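You operate a simulated robot arm through the tools that you are given. There is no shell and no other tool.

Carry out the task below with a simulated two-armed robot. There is one attempt and no reset: what you move stays moved.

TASK
Put the yellow rolled strap on the front left patch of the oak top away on the upper shelf of the guitar bench. Shut the bottom left drawer of the grey cabinet. Shut the drawer of the humidifier cabinet. Fetch the blue rolled strap and set it on top of the large loudspeaker. Shut the green release door. Pick up the white felt roll with one hand, pass it to the other hand and put it on the top of the multicore tray. Put the ties carton on the right end of the long oak bench away on the top shelf over the flight case. Open the low red drawer. The order is free.

The check looks at the end state, three seconds after you hand in, the way a careful person would. Anything else that was tipped, shoved, dropped, spilled or broken makes it a failure.

THE ROBOT
Two 7-joint arms with two-finger parallel grippers on one trunk, on a base that drives. Base frame: it is fixed to the floor where the robot stands at the start and does not move with it; the origin is under the middle of the robot, x ahead of it, y to its left, z up; the surface under the hand at the start is at about z = 0.9. Units: m, rad, N and s.
The left shoulder is at the start at [0.07, 0.177, 1.195], the right one opposite. With the tool pointing down near the work surface each hand reaches from about 0.3 to 0.74 m from the robot's upright axis, wherever it stands, measured 20 degrees to its own side. Places, roughly: blue rolled strap (9x9x5 cm) [0.6, 2.8, 0.4]; bottom left drawer of the grey cabinet [0.3, 0.3, 0.5]; drawer of the humidifier cabinet [0.5, 1.1, 0.7]; green release door [0.6, 4.1, 1.1]; large loudspeaker (20x20x9 cm) [-1.1, 1.3, 0.2]; low red drawer [-1.7, -1.7, 0.2]; ties carton [-1.5, 5.25, 0.75]; top of the multicore tray [-2.5, 1.8, 0.8]; top shelf over the flight case (25x54 cm) [-5.28, 2.8, 1.54]; upper shelf of the guitar bench [0.7, 2.6, 0.4]; white felt roll (8x7x30 cm) [0.8, 5.4, 0.2]; yellow rolled strap (9x9x5 cm) [0.5, 0.1, 0.9]. Payload 3.43 kg a hand.
The tool frame of a hand sits at the grasp point between the pads (the TCP): z along the fingers, y along the line on which they close. The tips reach 0.03 m beyond it. Largest opening 0.094 m; finger width 0.028, thickness 0.01; the body of the gripper, 0.05 by 0.096 m, starts 0.055 m behind the TCP.
Orientation is that of the tool frame in the base frame, as a unit quaternion [x, y, z, w]. With the fingers straight down and closing along the base's y, the tool's x points along the base's -x, its y along +y and its z along -z.

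THE INTERFACE
- The arms move only by the tool drive_tool. It takes "left_series", "right_series" or both (then of equal length, played together; a hand with none holds still); each is one flat list of numbers, 6 for each row, row after row: the shift along the tool's x, y, z in mm, then the turn, a rotation vector about the tool's x, y, z in rad. In form: [tx, ty, tz, ax, ay, az, tx, ty, tz, ax, ay, az, ...]. A call has 1 to 20 rows; each row is the pose to reach, as a shift and turn from the pose commanded when the call began, along the tool's axes at that moment. "left_claw" and "right_claw" are, for a hand that has rows, the finger opening in mm, from 0 to 94, set as the call begins (left out, the last holds). A row lasts 0.2 s, in which the tool goes at most 0.05 m and 0.15 rad; a call with a longer step from one row to the next is refused whole, and so is a gripper value outside its range. A pose out of reach is approached as far as the arm can. The call stops where the force on the tool passes 40 N (or 10 N more than at its start, if that is more) or the arm is blocked; 0.2 s more then pass. The fingers move at their own pace (about 0.153 m/s each) and stop on an object; they squeeze with about 41 N. The grip force told is the motor's: it shows also when the fingers shut on nothing. Time passes only in rows, and 0.2 s behind the last, so rows that repeat a pose let the fingers close. The reply holds the time, the measured pose of the TCP, the force on the tool along the base axes, the opening and the grip force, in the units named above and with some noise, with the torque about the TCP (base axes, N m) and any sound that the robot's microphone picked up, and new pictures: "show" is both (left out), scene, wrist or none (wrist: the cameras of the hands that moved).
- Cameras (640 x 400 px; columns grow to the right, rows downward): "scene" is now at [0.0994, 0.0319, 1.4697]; the picture's right is [0.56, -0.83, 0.00], its down [-0.72, -0.49, -0.49] and it looks along [0.40, 0.27, -0.87] (base axes); focal length 252 px, centre (320, 200). "left" rides on the left gripper at [0.076, -0.014, -0.102] in its tool frame; the picture's right is [0.18, 0.98, 0.00], its down [-0.75, 0.14, -0.64] and it looks along [-0.63, 0.12, 0.77] (tool axes); focal length 243 px, centre (320, 200). "right" rides on the right gripper at [0.076, 0.014, -0.102] in its tool frame; the picture's right is [-0.18, 0.98, 0.00], its down [-0.75, -0.14, -0.64] and it looks along [-0.63, -0.12, 0.77] (tool axes); focal length 243 px, centre (320, 200). There is no depth. A picture from a camera that has moved, and an enlarged one, comes with that camera's place and axes in the base frame and with its lens. The place of the scene camera against the robot may be out by one fixed shift of up to 0.018 m in any direction.
- move_column(by): slides the trunk up (or, below 0, down) by that many m; the arms and the scene camera ride with it, the base frame stays. It gives what a move gives, with no picture.
- base_move(legs): drives the robot by 1 to 6 legs, each [ahead, turn to the left] in m and rad, along the robot's own axes; the way and the turn of a leg run together, so that a leg with both is an arc; at most 1.5 m and 3.142 rad a leg. The arms and the cameras ride along, it lands a little off, and it stops where it bumps. It gives what a move gives, and a new picture of the scene camera.
- turn_head(pan, tilt): turns the head with the scene camera to pan (to the left, within 1.501 rad either way) and tilt (down, from -0.506 to 1.204), counted from straight ahead of the robot. It gives what a move gives, and a new picture of the scene camera.
- zoom(camera, box): a new picture of the part [left, top, right, bottom] of that camera's present view, enlarged. The clock stands still meanwhile.
- close_job(): hands the job in; it is judged then, once.

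Nothing tells you exact positions but the pictures and the camera data. Unless the task says otherwise, let go and move clear before handing in.

The tools are called after "Emit:" as a command line: name --argument value ..., lists and objects as JSON in quotes. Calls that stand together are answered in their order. drive_tool: Moves the arms, as the interface text tells. Its arguments: {"type":"object","properties":{"left_series":{"type":"array"},"left_claw":{"type":"number"},"right_series":{"type":"array"},"right_claw":{"type":"number"},"show":{"type":"string","enum":["both","scene","wrist","none"]}},"required":[]} The other tools are called the same way: move_column (by) slides the trunk up or down; base_move (legs) drives the base; turn_head (pan, tilt) turns the head that bears the scene camera; zoom (camera, box) takes an enlarged picture of a part of a camera's view; close_job () hands the job in.

At the start:

```text
time_s: 0.0
left_tool_pos: [0.3312, 0.4844, 1.1233]
left_ee_rot: [0.0, 1.0, 0.0, -0.001]
left_contact_force: [0.2, -0.2, 0.2]
left_ft_torque: [-0.01, 0.01, 0.03]
left_width: 0.0939
left_grip_force: 0.1
right_tool_pos: [0.4903, -0.0004, 1.1691]
right_ee_rot: [-0.001, 1.0, 0.0, 0.0]
right_contact_force: [0.5, 0.2, -0.1]
right_ft_torque: [0.02, -0.04, -0.01]
right_width: 0.0941
right_grip_force: 0.0
trunk travel left (down, up): [-0.775, 0.065]
robot x, y, heading: [-0.0009, -0.004, 0.003]
head pan, tilt: [0.593, 1.061]
```

scene: 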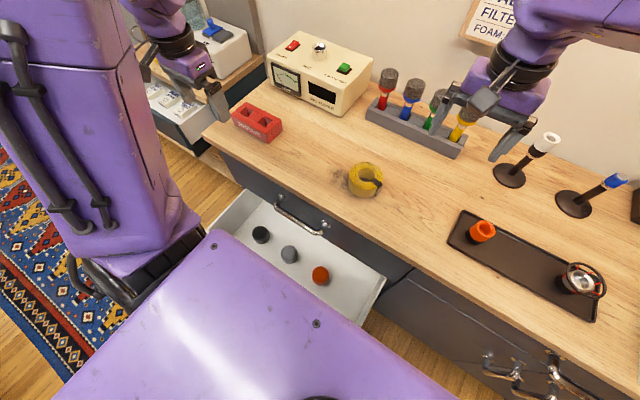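
right: 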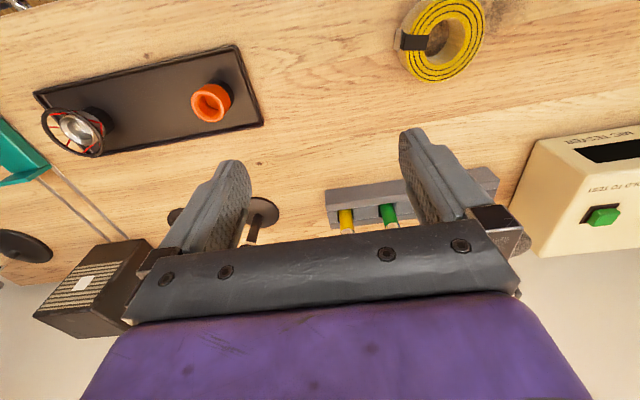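
left: 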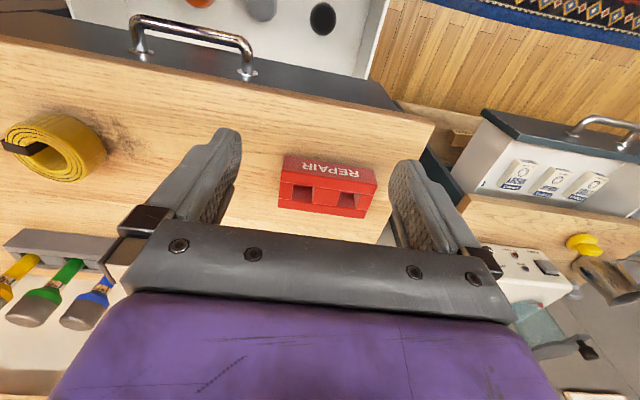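

The yellow strap sits at about [0.47, 0.14, 0.92] on the oak top, and the bottom left drawer of the grey cabinet is open in front of it. I'll look more closely at the strap and then look around with the head before moving anything.

Emit:
zoom --camera "right" --box '[340, 0, 540, 125]'

Emit:
zoom --camera "scene" --box '[200, 130, 440, 330]'

Emit:
turn_head --pan 1.4 --tilt 0.4

Emit:
turn_head --pan 0.5 --tilt 0.5

```text
3.20 times, centred on (440, 62) of right
camera zoom: at [0.4139, 0.0142, 1.2715], right [0.18, 0.98, 0.0], down [0.75, -0.14, 0.64], along [0.63, -0.12, -0.77], focal length 776 px, centre (-64, 640)
```

zoom: 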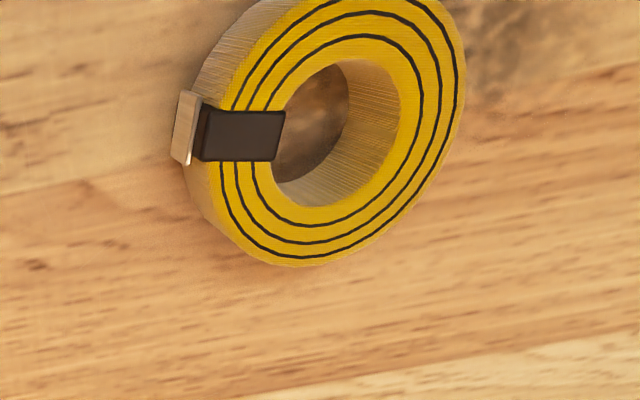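

```text
2.00 times, centred on (320, 230) of scene
camera zoom: at [0.0994, 0.0319, 1.4697], right [0.56, -0.83, 0.0], down [-0.72, -0.49, -0.49], along [0.4, 0.27, -0.87], focal length 504 px, centre (320, 140)
```

zoom: 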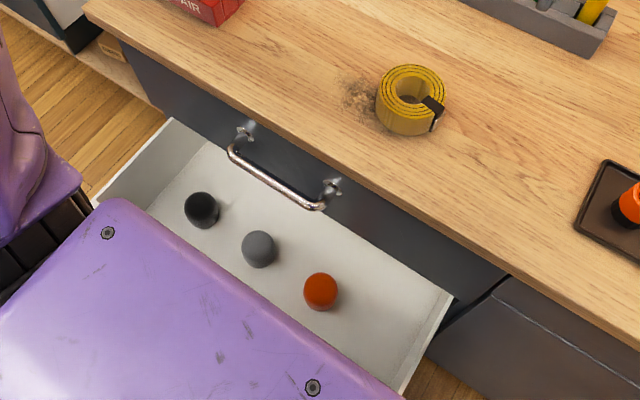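

```text
time_s: 1.1
left_tool_pos: [0.331, 0.4845, 1.1227]
left_ee_rot: [0.0, 1.0, 0.0, 0.0]
left_contact_force: [-0.7, 1.0, 0.1]
left_ft_torque: [0.01, -0.02, -0.01]
left_width: 0.0939
left_grip_force: 0.1
right_tool_pos: [0.4901, 0.0, 1.1687]
right_ee_rot: [0.0, 1.0, 0.001, 0.0]
right_contact_force: [0.0, 0.0, 0.1]
right_ft_torque: [0.03, -0.01, 0.0]
right_width: 0.0939
right_grip_force: 0.0
trunk travel left (down, up): [-0.775, 0.065]
robot x, y, heading: [-0.002, -0.0019, -0.002]
head pan, tilt: [1.4, 0.4]
camera scene: at [0.0609, 0.0863, 1.524], right [0.99, -0.17, 0.0], down [-0.07, -0.38, -0.92], along [0.16, 0.91, -0.39], focal length 252 px, centre (320, 200)
```

scene: 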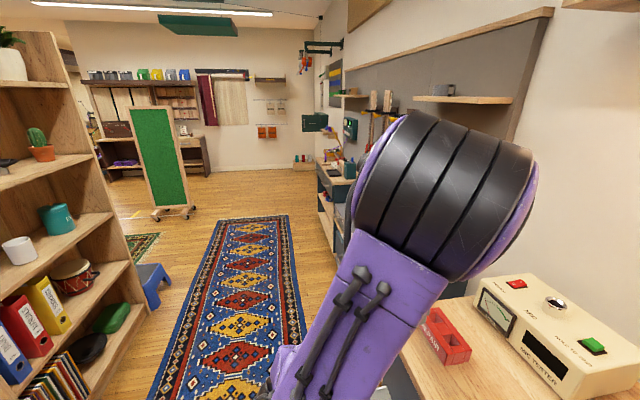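

```text
time_s: 2.3
left_tool_pos: [0.3323, 0.4856, 1.124]
left_ee_rot: [0.0, 1.0, -0.001, 0.0]
left_contact_force: [-0.7, 0.6, -0.6]
left_ft_torque: [-0.04, -0.01, 0.01]
left_width: 0.0939
left_grip_force: 0.1
right_tool_pos: [0.4898, 0.0015, 1.1688]
right_ee_rot: [0.0, 1.0, 0.0, 0.0]
right_contact_force: [0.3, -0.8, 0.4]
right_ft_torque: [0.0, 0.03, 0.03]
right_width: 0.094
right_grip_force: 0.1
trunk travel left (down, up): [-0.775, 0.065]
robot x, y, heading: [-0.0012, -0.001, 0.001]
head pan, tilt: [0.499, 0.499]
camera scene: at [0.1248, 0.0387, 1.5149], right [0.48, -0.88, 0.0], down [-0.42, -0.23, -0.88], along [0.77, 0.42, -0.48], focal length 252 px, centre (320, 200)
```

scene: 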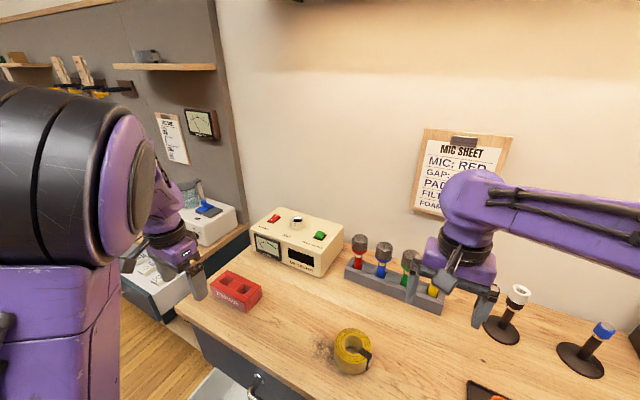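

The strap is a ring with a buckle tab on its -y side; the wall on its +y side looks like the best grip. Before I handle anything I'll back off a little to see the open drawer and the rest of the room.

Emit:
base_move --legs '[[-0.35, 0.0]]'

Emit:
turn_head --pan 0.3 --tilt 0.9

Emit:
turn_head --pan -1.2 --tilt 0.4

```text
time_s: 4.6
left_tool_pos: [-0.023, 0.4847, 1.1221]
left_ee_rot: [-0.003, 1.0, 0.0, -0.001]
left_contact_force: [0.6, 0.4, 0.3]
left_ft_torque: [0.01, 0.02, -0.01]
left_width: 0.0938
left_grip_force: 0.1
right_tool_pos: [0.1377, 0.0022, 1.1686]
right_ee_rot: [-0.002, 1.0, 0.0, 0.0]
right_contact_force: [0.3, 0.8, 0.6]
right_ft_torque: [0.01, -0.02, -0.02]
right_width: 0.0939
right_grip_force: 0.0
trunk travel left (down, up): [-0.775, 0.065]
robot x, y, heading: [-0.3522, 0.0, 0.003]
head pan, tilt: [0.499, 0.499]
camera scene: at [-0.2265, 0.0383, 1.5147], right [0.48, -0.88, 0.0], down [-0.42, -0.23, -0.88], along [0.77, 0.42, -0.48], focal length 252 px, centre (320, 200)
```

scene: 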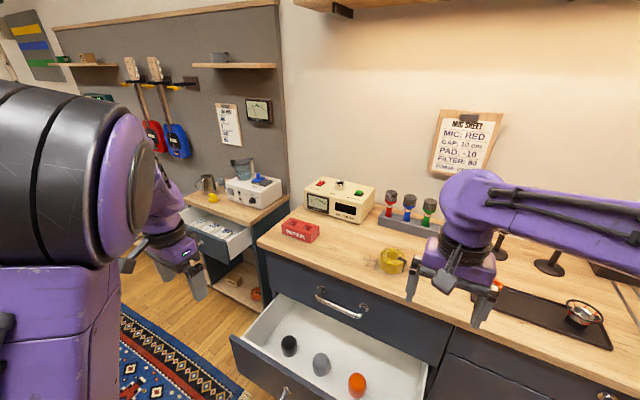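

```text
time_s: 5.5
left_tool_pos: [-0.0243, 0.4847, 1.1239]
left_ee_rot: [-0.003, 1.0, 0.0, 0.0]
left_contact_force: [-0.5, -0.5, 0.4]
left_ft_torque: [0.01, -0.01, 0.05]
left_width: 0.094
left_grip_force: 0.1
right_tool_pos: [0.1373, 0.0008, 1.1699]
right_ee_rot: [-0.003, 1.0, 0.0, 0.001]
right_contact_force: [0.0, 0.3, 0.3]
right_ft_torque: [-0.01, 0.04, 0.02]
right_width: 0.0941
right_grip_force: 0.2
trunk travel left (down, up): [-0.775, 0.065]
robot x, y, heading: [-0.3536, 0.0007, 0.009]
head pan, tilt: [0.3, 0.901]
camera scene: at [-0.2358, 0.0171, 1.4811], right [0.3, -0.95, 0.0], down [-0.75, -0.24, -0.62], along [0.59, 0.19, -0.78], focal length 252 px, centre (320, 200)
```

scene: 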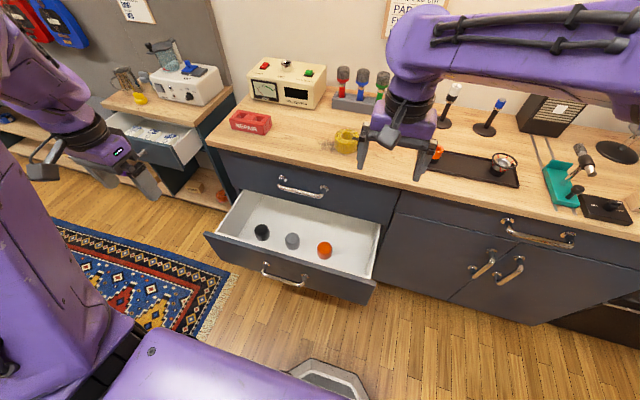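

```text
time_s: 7.1
left_tool_pos: [-0.0232, 0.4853, 1.1246]
left_ee_rot: [-0.002, 1.0, -0.001, 0.0]
left_contact_force: [-0.7, 0.1, -0.4]
left_ft_torque: [0.0, 0.0, 0.03]
left_width: 0.094
left_grip_force: 0.1
right_tool_pos: [0.1386, 0.0018, 1.1688]
right_ee_rot: [-0.003, 1.0, -0.001, 0.0]
right_contact_force: [-0.1, 0.2, -0.6]
right_ft_torque: [-0.01, -0.01, -0.01]
right_width: 0.0938
right_grip_force: 0.0
trunk travel left (down, up): [-0.775, 0.065]
robot x, y, heading: [-0.3522, 0.0033, 0.003]
head pan, tilt: [-1.201, 0.4]
camera scene: at [-0.2735, -0.0918, 1.524], right [-0.93, -0.37, 0.0], down [-0.14, 0.36, -0.92], along [0.34, -0.86, -0.39], focal length 252 px, centre (320, 200)
```

scene: 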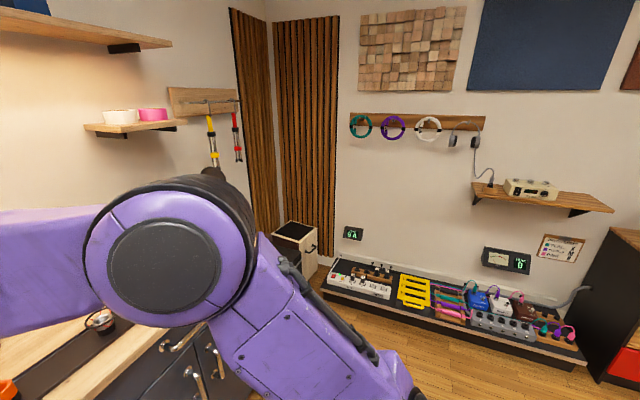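

The grey drawer's front stands out to about x=0.11 (spanning y -0.07 to 0.6), and the bench front edge is at about x=0.34. I'll back up slightly, point the left hand forward, and lower the trunk to push that drawer in.

Emit:
base_move --legs '[[-0.15, 0.0]]'

Emit:
drive_tool --left_series '[-15, 0, 0, 0, -0.145, 0, -30, 0, 0, 0, -0.29, 0, -45, 0, 0, 0, -0.435, 0, -60, 0, 0, 0, -0.58, 0, -75, 0, 0, 0, -0.725, 0, -90, 0, 0, 0, -0.87, 0, -105, 0, 0, 0, -1.015, 0, -120, 0, 0, 0, -1.16, 0, -135, 0, 0, 0, -1.305, 0, -150, 0, 0, 0, -1.45, 0, -150, 0, 0, 0, -1.571, 0, -150, 0, 0, 0, -1.571, 0]' --left_claw 0 --show "both"

Emit:
turn_head --pan 0.4 --tilt 0.8

```text
time_s: 8.5
left_tool_pos: [-0.1711, 0.484, 1.1214]
left_ee_rot: [-0.001, 1.0, 0.0, -0.001]
left_contact_force: [0.1, 0.7, -0.3]
left_ft_torque: [-0.01, 0.0, 0.0]
left_width: 0.0941
left_grip_force: 0.0
right_tool_pos: [-0.0101, 0.0003, 1.1673]
right_ee_rot: [-0.002, 1.0, 0.0, -0.001]
right_contact_force: [0.6, 0.5, -0.1]
right_ft_torque: [-0.02, -0.02, 0.01]
right_width: 0.094
right_grip_force: 0.0
trunk travel left (down, up): [-0.775, 0.065]
robot x, y, heading: [-0.4994, 0.0004, 0.003]
head pan, tilt: [-1.201, 0.4]
camera scene: at [-0.4208, -0.0926, 1.5238], right [-0.93, -0.37, 0.0], down [-0.14, 0.36, -0.92], along [0.34, -0.86, -0.39], focal length 252 px, centre (320, 200)
```

scene: 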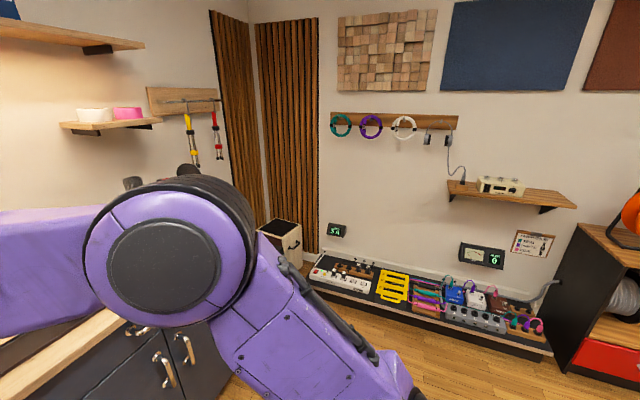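

```text
time_s: 11.1
left_tool_pos: [-0.022, 0.4852, 1.124]
left_ee_rot: [-0.001, 0.706, 0.001, 0.708]
left_contact_force: [-0.3, -0.4, -0.7]
left_ft_torque: [0.0, 0.0, 0.0]
left_width: 0.0
left_grip_force: 33.4
right_tool_pos: [-0.0129, 0.0009, 1.1696]
right_ee_rot: [-0.001, 1.0, 0.0, 0.0]
right_contact_force: [-0.1, -1.0, 0.9]
right_ft_torque: [0.02, -0.04, -0.01]
right_width: 0.0938
right_grip_force: 0.1
trunk travel left (down, up): [-0.775, 0.065]
robot x, y, heading: [-0.5039, -0.0026, 0.002]
head pan, tilt: [-1.201, 0.4]
camera scene: at [-0.4239, -0.0933, 1.524], right [-0.93, -0.37, 0.0], down [-0.14, 0.36, -0.92], along [0.34, -0.86, -0.39], focal length 252 px, centre (320, 200)
camera left: at [-0.1246, 0.4691, 1.0467], right [0.0, 0.98, -0.18], down [-0.64, 0.14, 0.75], along [0.77, 0.12, 0.63], focal length 243 px, centre (320, 200)
```

scene: 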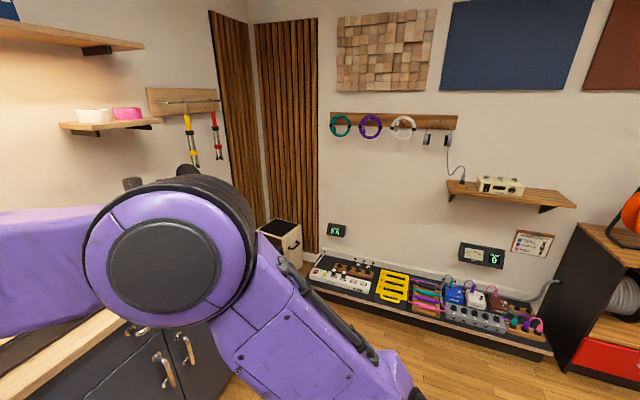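
left: 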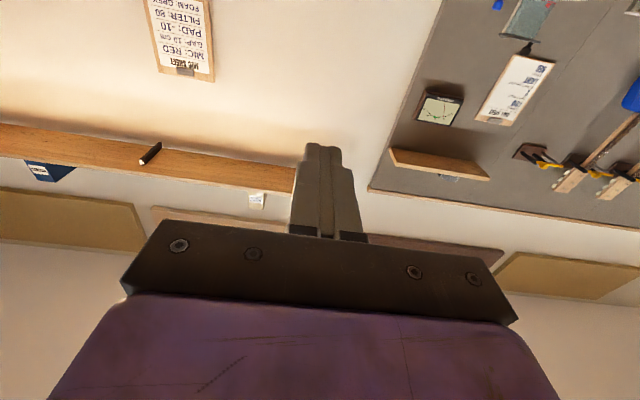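

```text
time_s: 12.7
left_tool_pos: [-0.023, 0.4847, 1.1235]
left_ee_rot: [-0.001, 0.707, 0.001, 0.707]
left_contact_force: [-0.9, 0.0, 0.3]
left_ft_torque: [-0.02, -0.03, 0.02]
left_width: 0.0
left_grip_force: 33.3
right_tool_pos: [-0.0123, 0.001, 1.1684]
right_ee_rot: [-0.002, 1.0, 0.0, 0.0]
right_contact_force: [-0.5, 0.2, -0.3]
right_ft_torque: [-0.01, 0.02, 0.02]
right_width: 0.094
right_grip_force: 0.0
trunk travel left (down, up): [-0.775, 0.065]
robot x, y, heading: [-0.5011, 0.0, 0.004]
head pan, tilt: [0.4, 0.799]
camera scene: at [-0.3834, 0.0253, 1.4889], right [0.39, -0.92, 0.0], down [-0.66, -0.28, -0.7], along [0.64, 0.27, -0.72], focal length 252 px, centre (320, 200)
```

scene: 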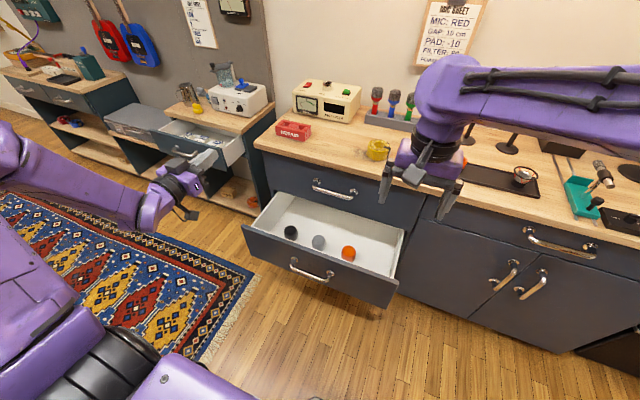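

The drawer front is at about x=0.11, z 0.40–0.61, with the handle at y 0.16–0.36. I'll lower the trunk so the left fingers come to z≈0.5, shift to y≈0.43 beside the handle, and push in +x.

Emit:
move_column --by -0.62

Emit:
drive_tool --left_series '[0, -25, 20, 0, 0, 0, 0, -50, 50, 0, 0, 0, 0, -50, 90, 0, 0, 0]' --show "scene"

```text
refused: -0.62 is not a number from -0.4 to 0.4
```

```text
time_s: 13.5
left_tool_pos: [0.0685, 0.4352, 1.1218]
left_ee_rot: [-0.001, 0.708, 0.001, 0.706]
left_contact_force: [0.4, -0.1, -0.7]
left_ft_torque: [-0.03, 0.0, -0.02]
left_width: 0.0001
left_grip_force: 33.3
right_tool_pos: [-0.0108, 0.0006, 1.1675]
right_ee_rot: [-0.002, 1.0, 0.0, 0.0]
right_contact_force: [0.3, 0.1, 0.1]
right_ft_torque: [-0.02, 0.03, 0.01]
right_width: 0.0939
right_grip_force: 0.0
trunk travel left (down, up): [-0.775, 0.065]
robot x, y, heading: [-0.4996, -0.0017, 0.003]
head pan, tilt: [0.4, 0.799]
camera scene: at [-0.3812, 0.0255, 1.4887], right [0.39, -0.92, 0.0], down [-0.66, -0.28, -0.7], along [0.64, 0.27, -0.72], focal length 252 px, centre (320, 200)
```

scene: 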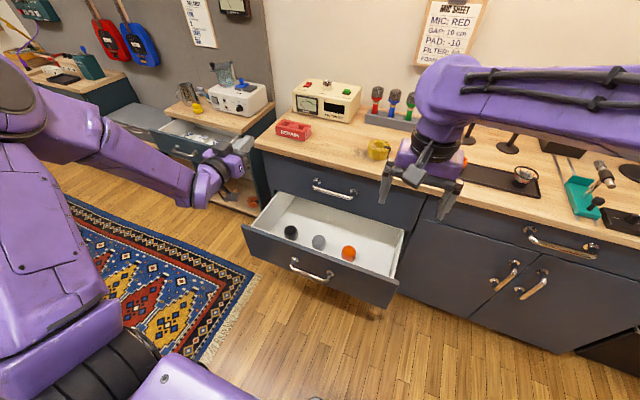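

The column step was too big and refused, while the hand moved forward harmlessly in free air. I'll pull the hand back, then lower in two steps.

Emit:
drive_tool --left_series '[0, 0, -40, 0, 0, 0, 0, 0, -80, 0, 0, 0]' --show "none"

Emit:
move_column --by -0.4

Emit:
move_column --by -0.22

Emit:
turn_head --pan 0.4 --tilt 0.5

```text
time_s: 14.1
left_tool_pos: [-0.0127, 0.4363, 1.1232]
left_ee_rot: [-0.002, 0.707, 0.002, 0.707]
left_contact_force: [-1.0, -0.9, 0.0]
left_ft_torque: [0.01, -0.03, 0.02]
left_width: 0.0
left_grip_force: 33.0
right_tool_pos: [-0.0134, 0.0001, 1.169]
right_ee_rot: [-0.002, 1.0, 0.0, 0.0]
right_contact_force: [0.7, 0.2, -0.3]
right_ft_torque: [0.02, 0.0, -0.01]
right_width: 0.0942
right_grip_force: 0.0
trunk travel left (down, up): [-0.775, 0.065]
robot x, y, heading: [-0.5041, -0.0001, 0.003]
head pan, tilt: [0.4, 0.799]
```

```text
time_s: 18.0
left_tool_pos: [-0.0113, 0.4353, 0.7233]
left_ee_rot: [-0.001, 0.707, 0.002, 0.707]
left_contact_force: [-0.1, -0.2, -0.8]
left_ft_torque: [0.03, -0.01, 0.0]
left_width: 0.0001
left_grip_force: 32.6
right_tool_pos: [-0.012, 0.0007, 0.7698]
right_ee_rot: [-0.002, 1.0, 0.0, 0.0]
right_contact_force: [-0.2, 0.3, -0.1]
right_ft_torque: [0.0, 0.0, 0.01]
right_width: 0.0941
right_grip_force: 0.1
trunk travel left (down, up): [-0.375, 0.465]
robot x, y, heading: [-0.5037, -0.001, 0.005]
head pan, tilt: [0.4, 0.799]
```

```text
time_s: 20.3
left_tool_pos: [-0.0118, 0.4366, 0.5031]
left_ee_rot: [-0.001, 0.707, 0.001, 0.707]
left_contact_force: [0.3, 0.4, -0.2]
left_ft_torque: [-0.03, -0.01, 0.0]
left_width: 0.0001
left_grip_force: 32.6
right_tool_pos: [-0.0125, 0.0004, 0.5481]
right_ee_rot: [-0.001, 1.0, 0.0, 0.0]
right_contact_force: [-0.3, -0.4, 0.8]
right_ft_torque: [0.0, 0.03, 0.01]
right_width: 0.0939
right_grip_force: 0.1
trunk travel left (down, up): [-0.155, 0.685]
robot x, y, heading: [-0.5016, -0.0075, 0.005]
head pan, tilt: [0.4, 0.799]
```

```text
time_s: 21.1
left_tool_pos: [-0.0113, 0.435, 0.5029]
left_ee_rot: [-0.001, 0.707, 0.001, 0.707]
left_contact_force: [0.0, 1.0, -0.5]
left_ft_torque: [-0.01, -0.02, 0.01]
left_width: 0.0
left_grip_force: 33.3
right_tool_pos: [-0.0115, 0.0002, 0.5489]
right_ee_rot: [-0.002, 1.0, 0.0, 0.0]
right_contact_force: [0.6, 0.5, -0.3]
right_ft_torque: [-0.02, 0.0, -0.06]
right_width: 0.094
right_grip_force: 0.1
trunk travel left (down, up): [-0.155, 0.685]
robot x, y, heading: [-0.4985, -0.0032, 0.002]
head pan, tilt: [0.4, 0.499]
camera scene: at [-0.374, 0.0293, 0.8948], right [0.39, -0.92, 0.0], down [-0.44, -0.19, -0.88], along [0.81, 0.34, -0.48], focal length 252 px, centre (320, 200)
```

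scene: 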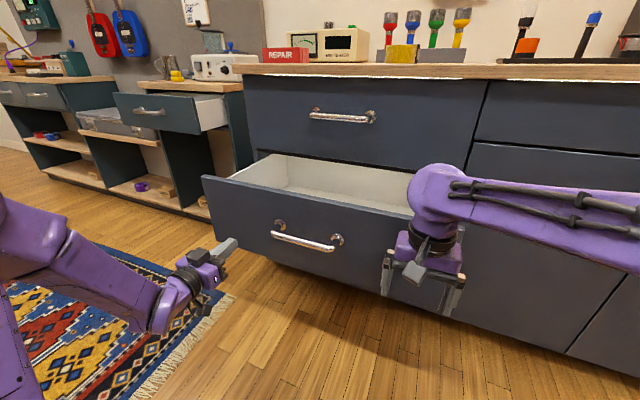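

The left fingers are level with the drawer front, left of its handle. Now I'll push forward gently.

Emit:
drive_tool --left_series '[0, 0, 30, 0, 0, 0, 0, 0, 60, 0, 0, 0, 0, 0, 85, 0, 0, 0, 0, 0, 105, 0, 0, 0, 0, 0, 125, 0, 0, 0, 0, 0, 145, 0, 0, 0, 0, 0, 165, 0, 0, 0, 0, 0, 185, 0, 0, 0, 0, 0, 205, 0, 0, 0, 0, 0, 225, 0, 0, 0]' --show "scene"

```text
time_s: 23.3
left_tool_pos: [0.2132, 0.4374, 0.5027]
left_ee_rot: [-0.002, 0.707, 0.001, 0.707]
left_contact_force: [0.7, 0.3, -0.2]
left_ft_torque: [0.03, 0.0, 0.02]
left_width: 0.0004
left_grip_force: 33.1
right_tool_pos: [-0.0127, 0.0003, 0.5464]
right_ee_rot: [-0.002, 1.0, 0.0, 0.0]
right_contact_force: [-0.8, 0.1, 1.4]
right_ft_torque: [0.0, 0.03, 0.0]
right_width: 0.0939
right_grip_force: 0.2
trunk travel left (down, up): [-0.155, 0.685]
robot x, y, heading: [-0.501, -0.0002, 0.003]
head pan, tilt: [0.4, 0.499]
camera scene: at [-0.3739, 0.0293, 0.8948], right [0.39, -0.92, 0.0], down [-0.44, -0.19, -0.88], along [0.81, 0.34, -0.48], focal length 252 px, centre (320, 200)
```

scene: 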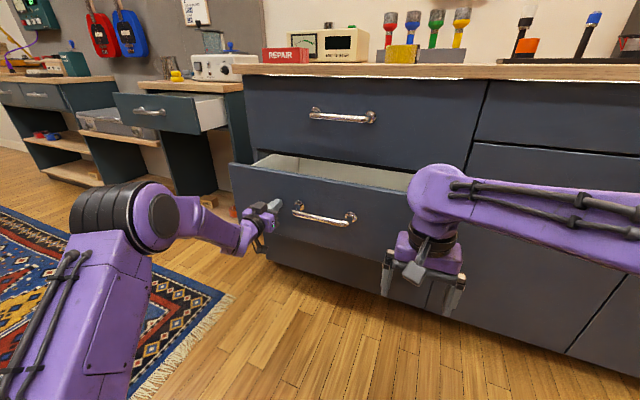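

The drawer is moving in smoothly. I'll keep pushing until it meets its stop.

Emit:
drive_tool --left_series '[0, 0, 20, 0, 0, 0, 0, 0, 40, 0, 0, 0, 0, 0, 55, 0, 0, 0, 0, 0, 70, 0, 0, 0, 0, 0, 80, 0, 0, 0, 0, 0, 90, 0, 0, 0, 0, 0, 100, 0, 0, 0, 0, 0, 110, 0, 0, 0, 0, 0, 120, 0, 0, 0]' --show "scene"

```text
time_s: 25.3
left_tool_pos: [0.3336, 0.4363, 0.5022]
left_ee_rot: [-0.001, 0.707, 0.001, 0.707]
left_contact_force: [-0.5, 0.9, 0.7]
left_ft_torque: [0.0, 0.02, 0.03]
left_width: 0.0001
left_grip_force: 33.3
right_tool_pos: [-0.0127, 0.001, 0.5497]
right_ee_rot: [-0.001, 1.0, -0.001, 0.0]
right_contact_force: [0.0, 0.5, -0.3]
right_ft_torque: [-0.01, -0.02, 0.01]
right_width: 0.0941
right_grip_force: 0.1
trunk travel left (down, up): [-0.155, 0.685]
robot x, y, heading: [-0.5014, -0.001, 0.001]
head pan, tilt: [0.4, 0.499]
camera scene: at [-0.3739, 0.0293, 0.8949], right [0.39, -0.92, 0.0], down [-0.44, -0.19, -0.88], along [0.81, 0.34, -0.48], focal length 252 px, centre (320, 200)
```

scene: 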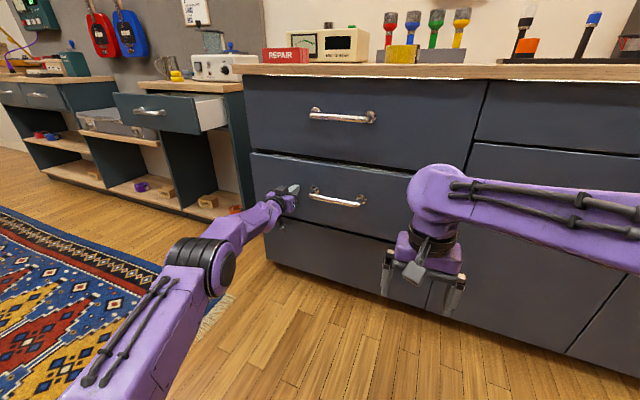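

Almost flush; a few more millimetres until I feel the stop.

Emit:
drive_tool --left_series '[0, 0, 6, 0, 0, 0, 0, 0, 12, 0, 0, 0, 0, 0, 18, 0, 0, 0, 0, 0, 24, 0, 0, 0, 0, 0, 30, 0, 0, 0, 0, 0, 36, 0, 0, 0, 0, 0, 42, 0, 0, 0]' --show "scene"

Emit:
zoom --camera "scene" --box '[230, 60, 490, 222]'

```text
time_s: 26.8
left_tool_pos: [0.348, 0.4343, 0.5049]
left_ee_rot: [-0.003, 0.707, 0.002, 0.707]
left_contact_force: [-12.3, 1.3, 3.1]
left_ft_torque: [-0.03, -0.2, -0.11]
left_width: 0.0002
left_grip_force: 32.9
left hand out of reach, approached as far as the arm can: row 3, 4, 5, 6, 7
right_tool_pos: [-0.0141, 0.0006, 0.5484]
right_ee_rot: [-0.002, 1.0, 0.0, 0.001]
right_contact_force: [0.3, 0.8, -0.5]
right_ft_torque: [-0.03, 0.0, 0.01]
right_width: 0.094
right_grip_force: 0.1
trunk travel left (down, up): [-0.155, 0.685]
robot x, y, heading: [-0.5042, -0.0027, 0.01]
head pan, tilt: [0.4, 0.499]
stopped in row 7 (left hand): the force on the tool passed its limit at 41 N (the readings are from after the stop); the commanded pose is now the measured one
camera scene: at [-0.3762, 0.0298, 0.8952], right [0.4, -0.92, 0.0], down [-0.44, -0.19, -0.88], along [0.81, 0.35, -0.48], focal length 252 px, centre (320, 200)
```

scene: 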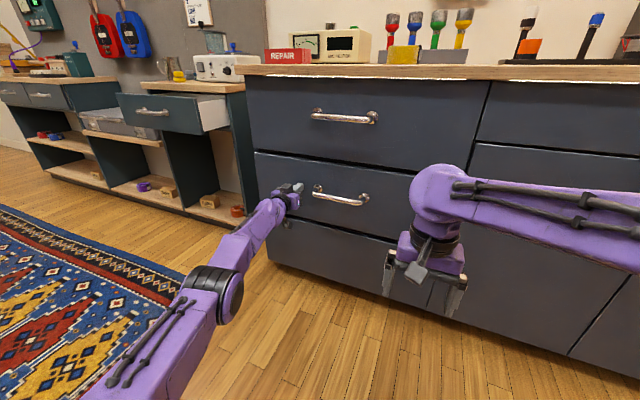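

```text
2.46 times, centred on (360, 141) of scene
camera zoom: at [-0.3762, 0.0298, 0.8952], right [0.4, -0.92, 0.0], down [-0.44, -0.19, -0.88], along [0.81, 0.35, -0.48], focal length 620 px, centre (222, 345)
```

zoom: 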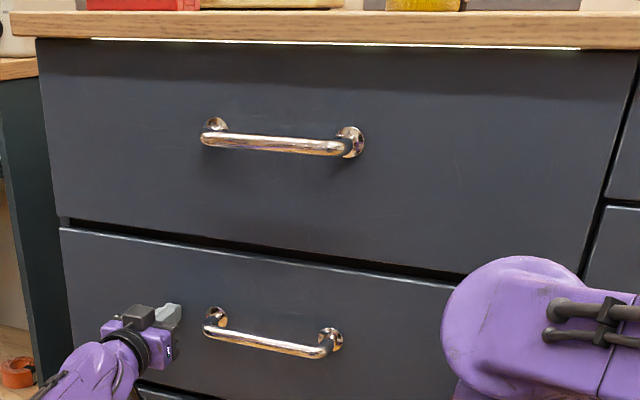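

The force rose to 41 N, so the drawer seems to be home, though the arm was also close to its reach limit. I'll withdraw the hand and inspect how flush it is.

Emit:
drive_tool --left_series '[0, 0, -30, 0, 0, 0, 0, 0, -70, 0, 0, 0, 0, 0, -110, 0, 0, 0, 0, 0, -150, 0, 0, 0, 0, 0, -190, 0, 0, 0, 0, 0, -230, 0, 0, 0, 0, 0, -270, 0, 0, 0]' --show "none"

Emit:
turn_head --pan 0.5 --tilt 0.5

Emit:
zoom --camera "scene" --box '[220, 60, 460, 260]'

```text
time_s: 28.4
left_tool_pos: [0.296, 0.5369, 0.4561]
left_ee_rot: [-0.003, 0.708, 0.003, 0.706]
left_contact_force: [0.5, -0.1, -0.2]
left_ft_torque: [-0.02, -0.01, -0.03]
left_width: 0.0
left_grip_force: 33.3
left hand out of reach, approached as far as the arm can: row 1, 2, 3, 4, 5, 6, 7
right_tool_pos: [-0.0135, -0.0001, 0.5485]
right_ee_rot: [-0.001, 1.0, 0.0, 0.0]
right_contact_force: [-0.3, -0.6, -0.5]
right_ft_torque: [0.0, -0.02, -0.01]
right_width: 0.094
right_grip_force: 0.0
trunk travel left (down, up): [-0.155, 0.685]
robot x, y, heading: [-0.5008, -0.0031, 0.012]
head pan, tilt: [0.4, 0.499]
```

```text
time_s: 29.1
left_tool_pos: [0.2956, 0.5376, 0.4569]
left_ee_rot: [-0.003, 0.708, 0.003, 0.706]
left_contact_force: [-0.1, -0.4, 0.0]
left_ft_torque: [0.01, 0.02, -0.01]
left_width: 0.0
left_grip_force: 33.0
right_tool_pos: [-0.0124, 0.0011, 0.5484]
right_ee_rot: [-0.001, 1.0, 0.0, -0.001]
right_contact_force: [0.6, 0.6, -0.3]
right_ft_torque: [0.0, -0.02, 0.0]
right_width: 0.094
right_grip_force: 0.1
trunk travel left (down, up): [-0.155, 0.685]
robot x, y, heading: [-0.5021, -0.0013, 0.01]
head pan, tilt: [0.499, 0.499]
camera scene: at [-0.3787, 0.0379, 0.8949], right [0.49, -0.87, 0.0], down [-0.42, -0.23, -0.88], along [0.77, 0.43, -0.48], focal length 252 px, centre (320, 200)
```

scene: 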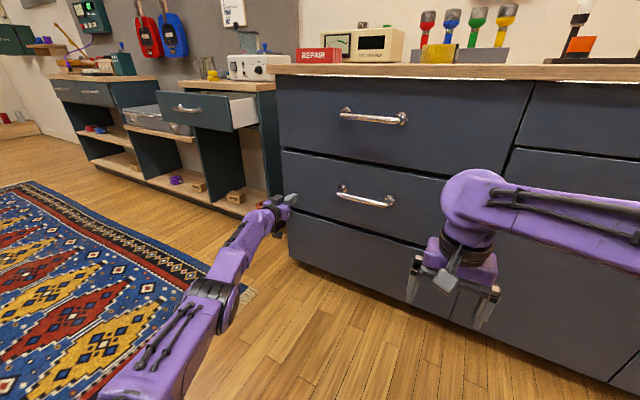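

```text
2.00 times, centred on (340, 160) of scene
camera zoom: at [-0.3787, 0.0379, 0.8949], right [0.49, -0.87, 0.0], down [-0.42, -0.23, -0.88], along [0.77, 0.43, -0.48], focal length 504 px, centre (280, 280)
```

zoom: 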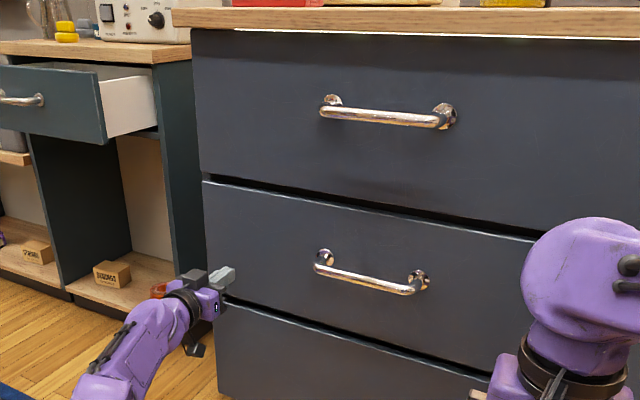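

The drawer looks flush, but the outstretched arm lagged in retracting. I'll hold a few rows to see whether it continues toward the commanded pose.

Emit:
drive_tool --left_series '[0, 0, 0, 0, 0, 0, 0, 0, 0, 0, 0, 0, 0, 0, 0, 0, 0, 0]' --show "none"

```text
time_s: 29.9
left_tool_pos: [0.2956, 0.5375, 0.4565]
left_ee_rot: [-0.003, 0.707, 0.002, 0.707]
left_contact_force: [-0.7, -0.1, -0.4]
left_ft_torque: [0.0, 0.04, 0.01]
left_width: 0.0002
left_grip_force: 33.1
right_tool_pos: [-0.0132, 0.0014, 0.5477]
right_ee_rot: [-0.002, 1.0, 0.0, 0.001]
right_contact_force: [0.7, -0.7, 0.6]
right_ft_torque: [-0.01, 0.0, -0.02]
right_width: 0.094
right_grip_force: 0.1
trunk travel left (down, up): [-0.155, 0.685]
robot x, y, heading: [-0.5017, -0.0009, 0.009]
head pan, tilt: [0.499, 0.499]
```

Emit:
drive_tool --left_series '[0, 0, -10, 0, 0, 0, 0, 0, -20, 0, 0, 0, 0, 0, -30, 0, 0, 0, 0, 0, -40, 0, 0, 0]' --show "scene"

```text
time_s: 30.9
left_tool_pos: [0.2867, 0.5528, 0.4584]
left_ee_rot: [-0.003, 0.708, 0.003, 0.706]
left_contact_force: [-0.8, -0.2, -0.3]
left_ft_torque: [-0.04, -0.01, 0.0]
left_width: 0.0003
left_grip_force: 32.0
left hand out of reach, approached as far as the arm can: row 1, 2, 3, 4
right_tool_pos: [-0.0117, 0.0005, 0.5494]
right_ee_rot: [-0.001, 1.0, 0.0, 0.0]
right_contact_force: [0.1, -0.2, 0.4]
right_ft_torque: [0.02, -0.01, 0.02]
right_width: 0.0939
right_grip_force: 0.0
trunk travel left (down, up): [-0.155, 0.685]
robot x, y, heading: [-0.5023, -0.0026, 0.006]
head pan, tilt: [0.499, 0.499]
camera scene: at [-0.3787, 0.0379, 0.8949], right [0.49, -0.87, 0.0], down [-0.42, -0.23, -0.88], along [0.77, 0.43, -0.48], focal length 252 px, centre (320, 200)
```

scene: 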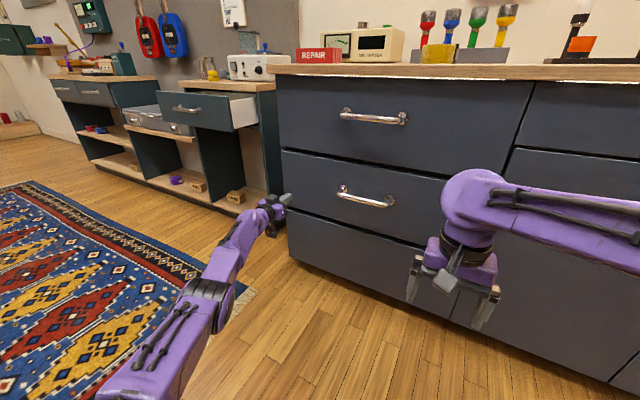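

The arm seems to be at a stretched, near-singular posture: it slid sideways instead of back. I'll try coaxing it with a sideways step toward its own shoulder line plus retraction.

Emit:
drive_tool --left_series '[-20, 0, -20, 0, 0, 0, -40, 0, -40, 0, 0, 0, -60, 0, -60, 0, 0, 0, -80, 0, -80, 0, 0, 0]' --show "none"

```text
time_s: 31.9
left_tool_pos: [0.2715, 0.5957, 0.5282]
left_ee_rot: [-0.002, 0.708, 0.002, 0.706]
left_contact_force: [1.2, -0.1, 0.2]
left_ft_torque: [-0.02, -0.01, 0.01]
left_width: 0.0
left_grip_force: 32.6
left hand out of reach, approached as far as the arm can: row 1, 2, 3, 4
right_tool_pos: [-0.0115, 0.0014, 0.5485]
right_ee_rot: [-0.002, 1.0, 0.0, 0.0]
right_contact_force: [0.3, 0.4, 0.4]
right_ft_torque: [0.03, 0.01, 0.01]
right_width: 0.0942
right_grip_force: 0.0
trunk travel left (down, up): [-0.155, 0.685]
robot x, y, heading: [-0.5032, 0.001, 0.006]
head pan, tilt: [0.499, 0.499]
```

Emit:
drive_tool --left_series '[0, -3, -4, 0, 0, 0, 0, -6, -8, 0, 0, 0, 0, -10, -12, 0, 0, 0, -1, -16, -19, 0, 0, 0, -2, -22, -27, 0, 0, 0, -3, -32, -38, 0, 0, 0, -4, -45, -54, 0, 0, 0, -5, -58, -70, 0, 0, 0]' --show "none"

```text
time_s: 33.7
left_tool_pos: [0.2725, 0.5936, 0.5289]
left_ee_rot: [-0.002, 0.708, 0.002, 0.706]
left_contact_force: [0.1, -0.3, -0.1]
left_ft_torque: [0.01, 0.01, 0.03]
left_width: 0.0
left_grip_force: 32.9
left hand out of reach, approached as far as the arm can: row 1, 2, 3, 4, 5, 6, 7, 8
right_tool_pos: [-0.0127, 0.0005, 0.5487]
right_ee_rot: [-0.002, 1.0, 0.0, 0.0]
right_contact_force: [-1.0, -0.3, 0.0]
right_ft_torque: [-0.04, 0.0, -0.01]
right_width: 0.0941
right_grip_force: 0.2
trunk travel left (down, up): [-0.155, 0.685]
robot x, y, heading: [-0.502, -0.0059, 0.009]
head pan, tilt: [0.499, 0.499]
```

The motion data suggest the elbow is fully straight; moving sideways to the right and down should fold it the right way. I'll try that direction.

Emit:
drive_tool --left_series '[5, -20, 0, 0, 0, 0, 10, -40, 0, 0, 0, 0, 15, -60, 0, 0, 0, 0, 20, -80, 0, 0, 0, 0, 25, -100, 0, 0, 0, 0]' --show "scene"

```text
time_s: 34.9
left_tool_pos: [0.3163, 0.513, 0.4966]
left_ee_rot: [-0.002, 0.709, 0.002, 0.706]
left_contact_force: [0.2, -0.7, 0.5]
left_ft_torque: [0.04, -0.02, 0.0]
left_width: 0.0001
left_grip_force: 33.1
left hand out of reach, approached as far as the arm can: row 1, 2, 3, 4, 5
right_tool_pos: [-0.0127, 0.0004, 0.5474]
right_ee_rot: [-0.001, 1.0, 0.0, 0.0]
right_contact_force: [0.4, 0.2, 0.4]
right_ft_torque: [0.0, -0.03, 0.0]
right_width: 0.0939
right_grip_force: 0.2
trunk travel left (down, up): [-0.155, 0.685]
robot x, y, heading: [-0.504, -0.0035, 0.01]
head pan, tilt: [0.499, 0.499]
camera scene: at [-0.3787, 0.0379, 0.8949], right [0.49, -0.87, 0.0], down [-0.42, -0.23, -0.88], along [0.77, 0.43, -0.48], focal length 252 px, centre (320, 200)
```

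scene: 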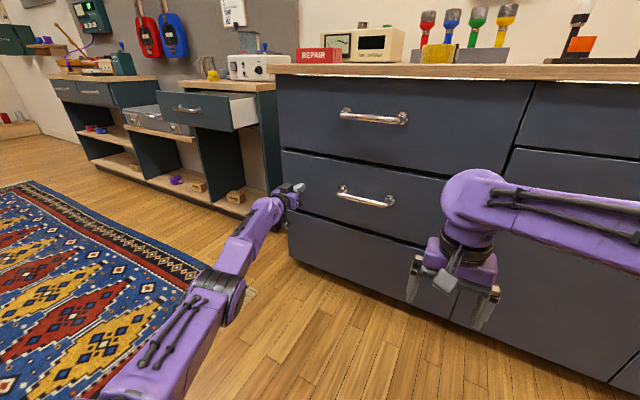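

Emit:
drive_tool --left_series '[0, -10, -30, 0, 0.15, 0, 0, -20, -60, 0, 0.3, 0, 0, -30, -90, 0, 0.45, 0, 0, -40, -120, 0, 0.6, 0, 0, -40, -150, 0, 0.75, 0]' --show "none"

```text
time_s: 36.1
left_tool_pos: [0.2584, 0.5223, 0.5148]
left_ee_rot: [-0.004, 0.918, 0.001, 0.396]
left_contact_force: [1.0, 0.5, -0.3]
left_ft_torque: [0.0, 0.04, -0.03]
left_width: 0.0001
left_grip_force: 32.9
left hand out of reach, approached as far as the arm can: row 1, 2, 3, 4, 5
right_tool_pos: [-0.013, 0.0006, 0.5495]
right_ee_rot: [-0.002, 1.0, 0.0, 0.0]
right_contact_force: [0.4, 0.4, -0.6]
right_ft_torque: [0.01, 0.01, -0.03]
right_width: 0.094
right_grip_force: 0.0
trunk travel left (down, up): [-0.155, 0.685]
robot x, y, heading: [-0.5049, -0.0022, 0.007]
head pan, tilt: [0.499, 0.499]
```

The picture shows the elbow has folded slightly past straight the wrong way, so pulling in pushes it against its limit. I need free space to stretch it back out; I'll check what is beside and behind the robot first.

Emit:
turn_head --pan 1.5 --tilt 0.3

Emit:
turn_head --pan -1.5 --tilt 0.3

```text
time_s: 37.4
left_tool_pos: [0.2591, 0.522, 0.5154]
left_ee_rot: [-0.003, 0.918, 0.0, 0.397]
left_contact_force: [0.8, -0.3, -0.4]
left_ft_torque: [0.02, 0.01, 0.02]
left_width: 0.0
left_grip_force: 33.0
right_tool_pos: [-0.013, 0.0002, 0.55]
right_ee_rot: [-0.002, 1.0, -0.001, 0.0]
right_contact_force: [0.2, 0.7, 0.2]
right_ft_torque: [0.01, -0.03, 0.01]
right_width: 0.0939
right_grip_force: 0.1
trunk travel left (down, up): [-0.155, 0.685]
robot x, y, heading: [-0.5061, -0.0004, 0.007]
head pan, tilt: [1.499, 0.3]
camera scene: at [-0.4522, 0.0869, 0.9133], right [1.0, -0.06, 0.0], down [-0.02, -0.3, -0.96], along [0.06, 0.95, -0.3], focal length 252 px, centre (320, 200)
```

scene: 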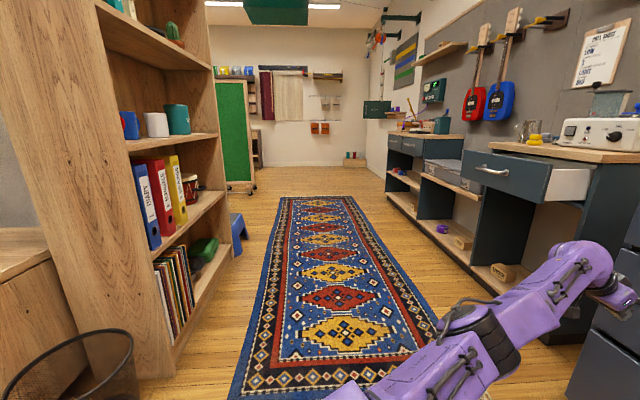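

```text
time_s: 40.0
left_tool_pos: [0.2593, 0.5215, 0.5161]
left_ee_rot: [-0.003, 0.918, 0.001, 0.397]
left_contact_force: [0.4, 0.2, -0.4]
left_ft_torque: [-0.03, -0.02, -0.02]
left_width: 0.0
left_grip_force: 32.9
right_tool_pos: [-0.0125, 0.0012, 0.5499]
right_ee_rot: [-0.002, 1.0, -0.001, -0.001]
right_contact_force: [0.6, 0.7, -0.6]
right_ft_torque: [-0.02, -0.03, 0.02]
right_width: 0.094
right_grip_force: 0.0
trunk travel left (down, up): [-0.155, 0.685]
robot x, y, heading: [-0.5037, -0.0062, 0.009]
head pan, tilt: [-1.499, 0.3]
camera scene: at [-0.4508, -0.0994, 0.9133], right [-1.0, -0.08, 0.0], down [-0.02, 0.29, -0.96], along [0.08, -0.95, -0.3], focal length 252 px, centre (320, 200)
```

scene: 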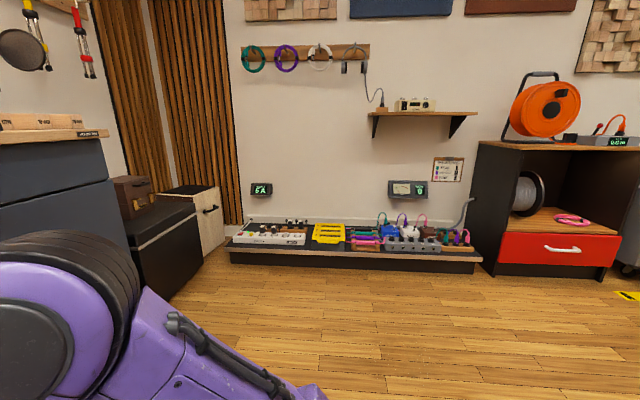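

There is free space over the rug to the left. I'll rotate left about 0.5 rad so the arm points into the aisle, then stretch it outward and fold the elbow the right way.

Emit:
base_move --legs '[[0.0, 0.5]]'

Emit:
turn_head --pan 0.6 --tilt 0.6

```text
time_s: 41.8
left_tool_pos: [-0.0848, 0.8235, 0.5148]
left_ee_rot: [-0.231, 0.889, 0.099, 0.384]
left_contact_force: [-0.1, -0.9, -0.8]
left_ft_torque: [0.02, -0.02, -0.02]
left_width: 0.0
left_grip_force: 32.7
right_tool_pos: [-0.074, 0.2358, 0.5495]
right_ee_rot: [-0.25, 0.968, 0.0, 0.0]
right_contact_force: [-0.1, 0.1, 0.3]
right_ft_torque: [-0.02, -0.01, 0.0]
right_width: 0.0937
right_grip_force: 0.1
trunk travel left (down, up): [-0.155, 0.685]
robot x, y, heading: [-0.5046, -0.0044, 0.505]
head pan, tilt: [-1.499, 0.3]
camera scene: at [-0.4136, -0.0603, 0.9133], right [-0.84, -0.55, 0.0], down [-0.16, 0.25, -0.96], along [0.52, -0.8, -0.3], focal length 252 px, centre (320, 200)
```

scene: 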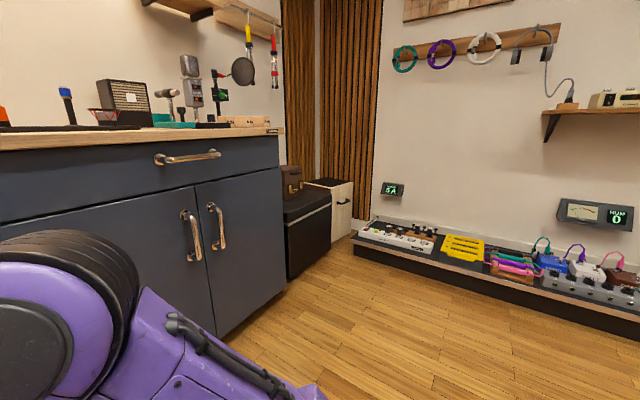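

```text
time_s: 43.8
left_tool_pos: [-0.0842, 0.8248, 0.5146]
left_ee_rot: [-0.231, 0.888, 0.1, 0.384]
left_contact_force: [-0.6, 0.3, 0.0]
left_ft_torque: [0.01, -0.02, -0.02]
left_width: 0.0003
left_grip_force: 33.0
right_tool_pos: [-0.0735, 0.2359, 0.5484]
right_ee_rot: [-0.25, 0.968, 0.0, 0.0]
right_contact_force: [-0.6, 0.0, 0.6]
right_ft_torque: [0.04, 0.03, 0.0]
right_width: 0.0941
right_grip_force: 0.1
trunk travel left (down, up): [-0.155, 0.685]
robot x, y, heading: [-0.5065, -0.0013, 0.508]
head pan, tilt: [0.6, 0.6]
camera scene: at [-0.4251, 0.0967, 0.8858], right [0.89, -0.45, 0.0], down [-0.25, -0.51, -0.82], along [0.37, 0.74, -0.57], focal length 252 px, centre (320, 200)
```

scene: 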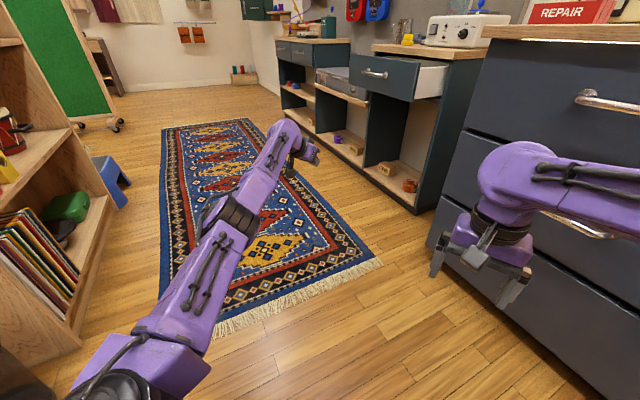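

The arm points over the rug with room around it. I'll stretch it outward, sweep to the right/down to fold the elbow properly, and then draw it in.

Emit:
drive_tool --left_series '[-29, 25, 31, 0, 0, 0, -55, 45, 59, 0, 0, 0, -61, 11, 80, 0, 0, 0, -68, -24, 102, 0, 0, 0, -74, -58, 124, 0, 0, 0, -81, -93, 146, 0, 0, 0, -87, -127, 167, 0, 0, 0, -59, -150, 137, 0, 0, 0, -32, -170, 107, 0, 0, 0, -4, -190, 78, 0, 0, 0, 23, -200, 49, 0, 0, 0, 50, -200, 20, 0, 0, 0, 77, -200, -10, 0, 0, 0, 105, -200, -39, 0, 0, 0]' --show "scene"

```text
time_s: 46.8
left_tool_pos: [-0.0748, 0.5991, 0.4661]
left_ee_rot: [-0.229, 0.889, 0.099, 0.385]
left_contact_force: [0.7, -1.2, -1.1]
left_ft_torque: [0.03, -0.01, -0.03]
left_width: 0.0
left_grip_force: 32.6
left hand out of reach, approached as far as the arm can: row 1, 2, 3, 4, 5, 6, 7, 8, 9
right_tool_pos: [-0.0732, 0.2348, 0.5487]
right_ee_rot: [-0.249, 0.968, 0.0, -0.001]
right_contact_force: [0.7, 0.2, 0.4]
right_ft_torque: [-0.03, 0.03, 0.03]
right_width: 0.0938
right_grip_force: 0.1
trunk travel left (down, up): [-0.155, 0.685]
robot x, y, heading: [-0.5023, -0.0032, 0.508]
head pan, tilt: [0.6, 0.6]
camera scene: at [-0.4252, 0.0966, 0.8858], right [0.89, -0.45, 0.0], down [-0.25, -0.51, -0.83], along [0.37, 0.74, -0.56], focal length 252 px, centre (320, 200)
```

scene: 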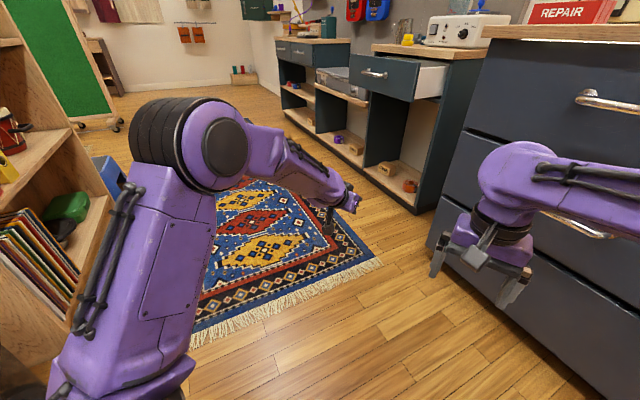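

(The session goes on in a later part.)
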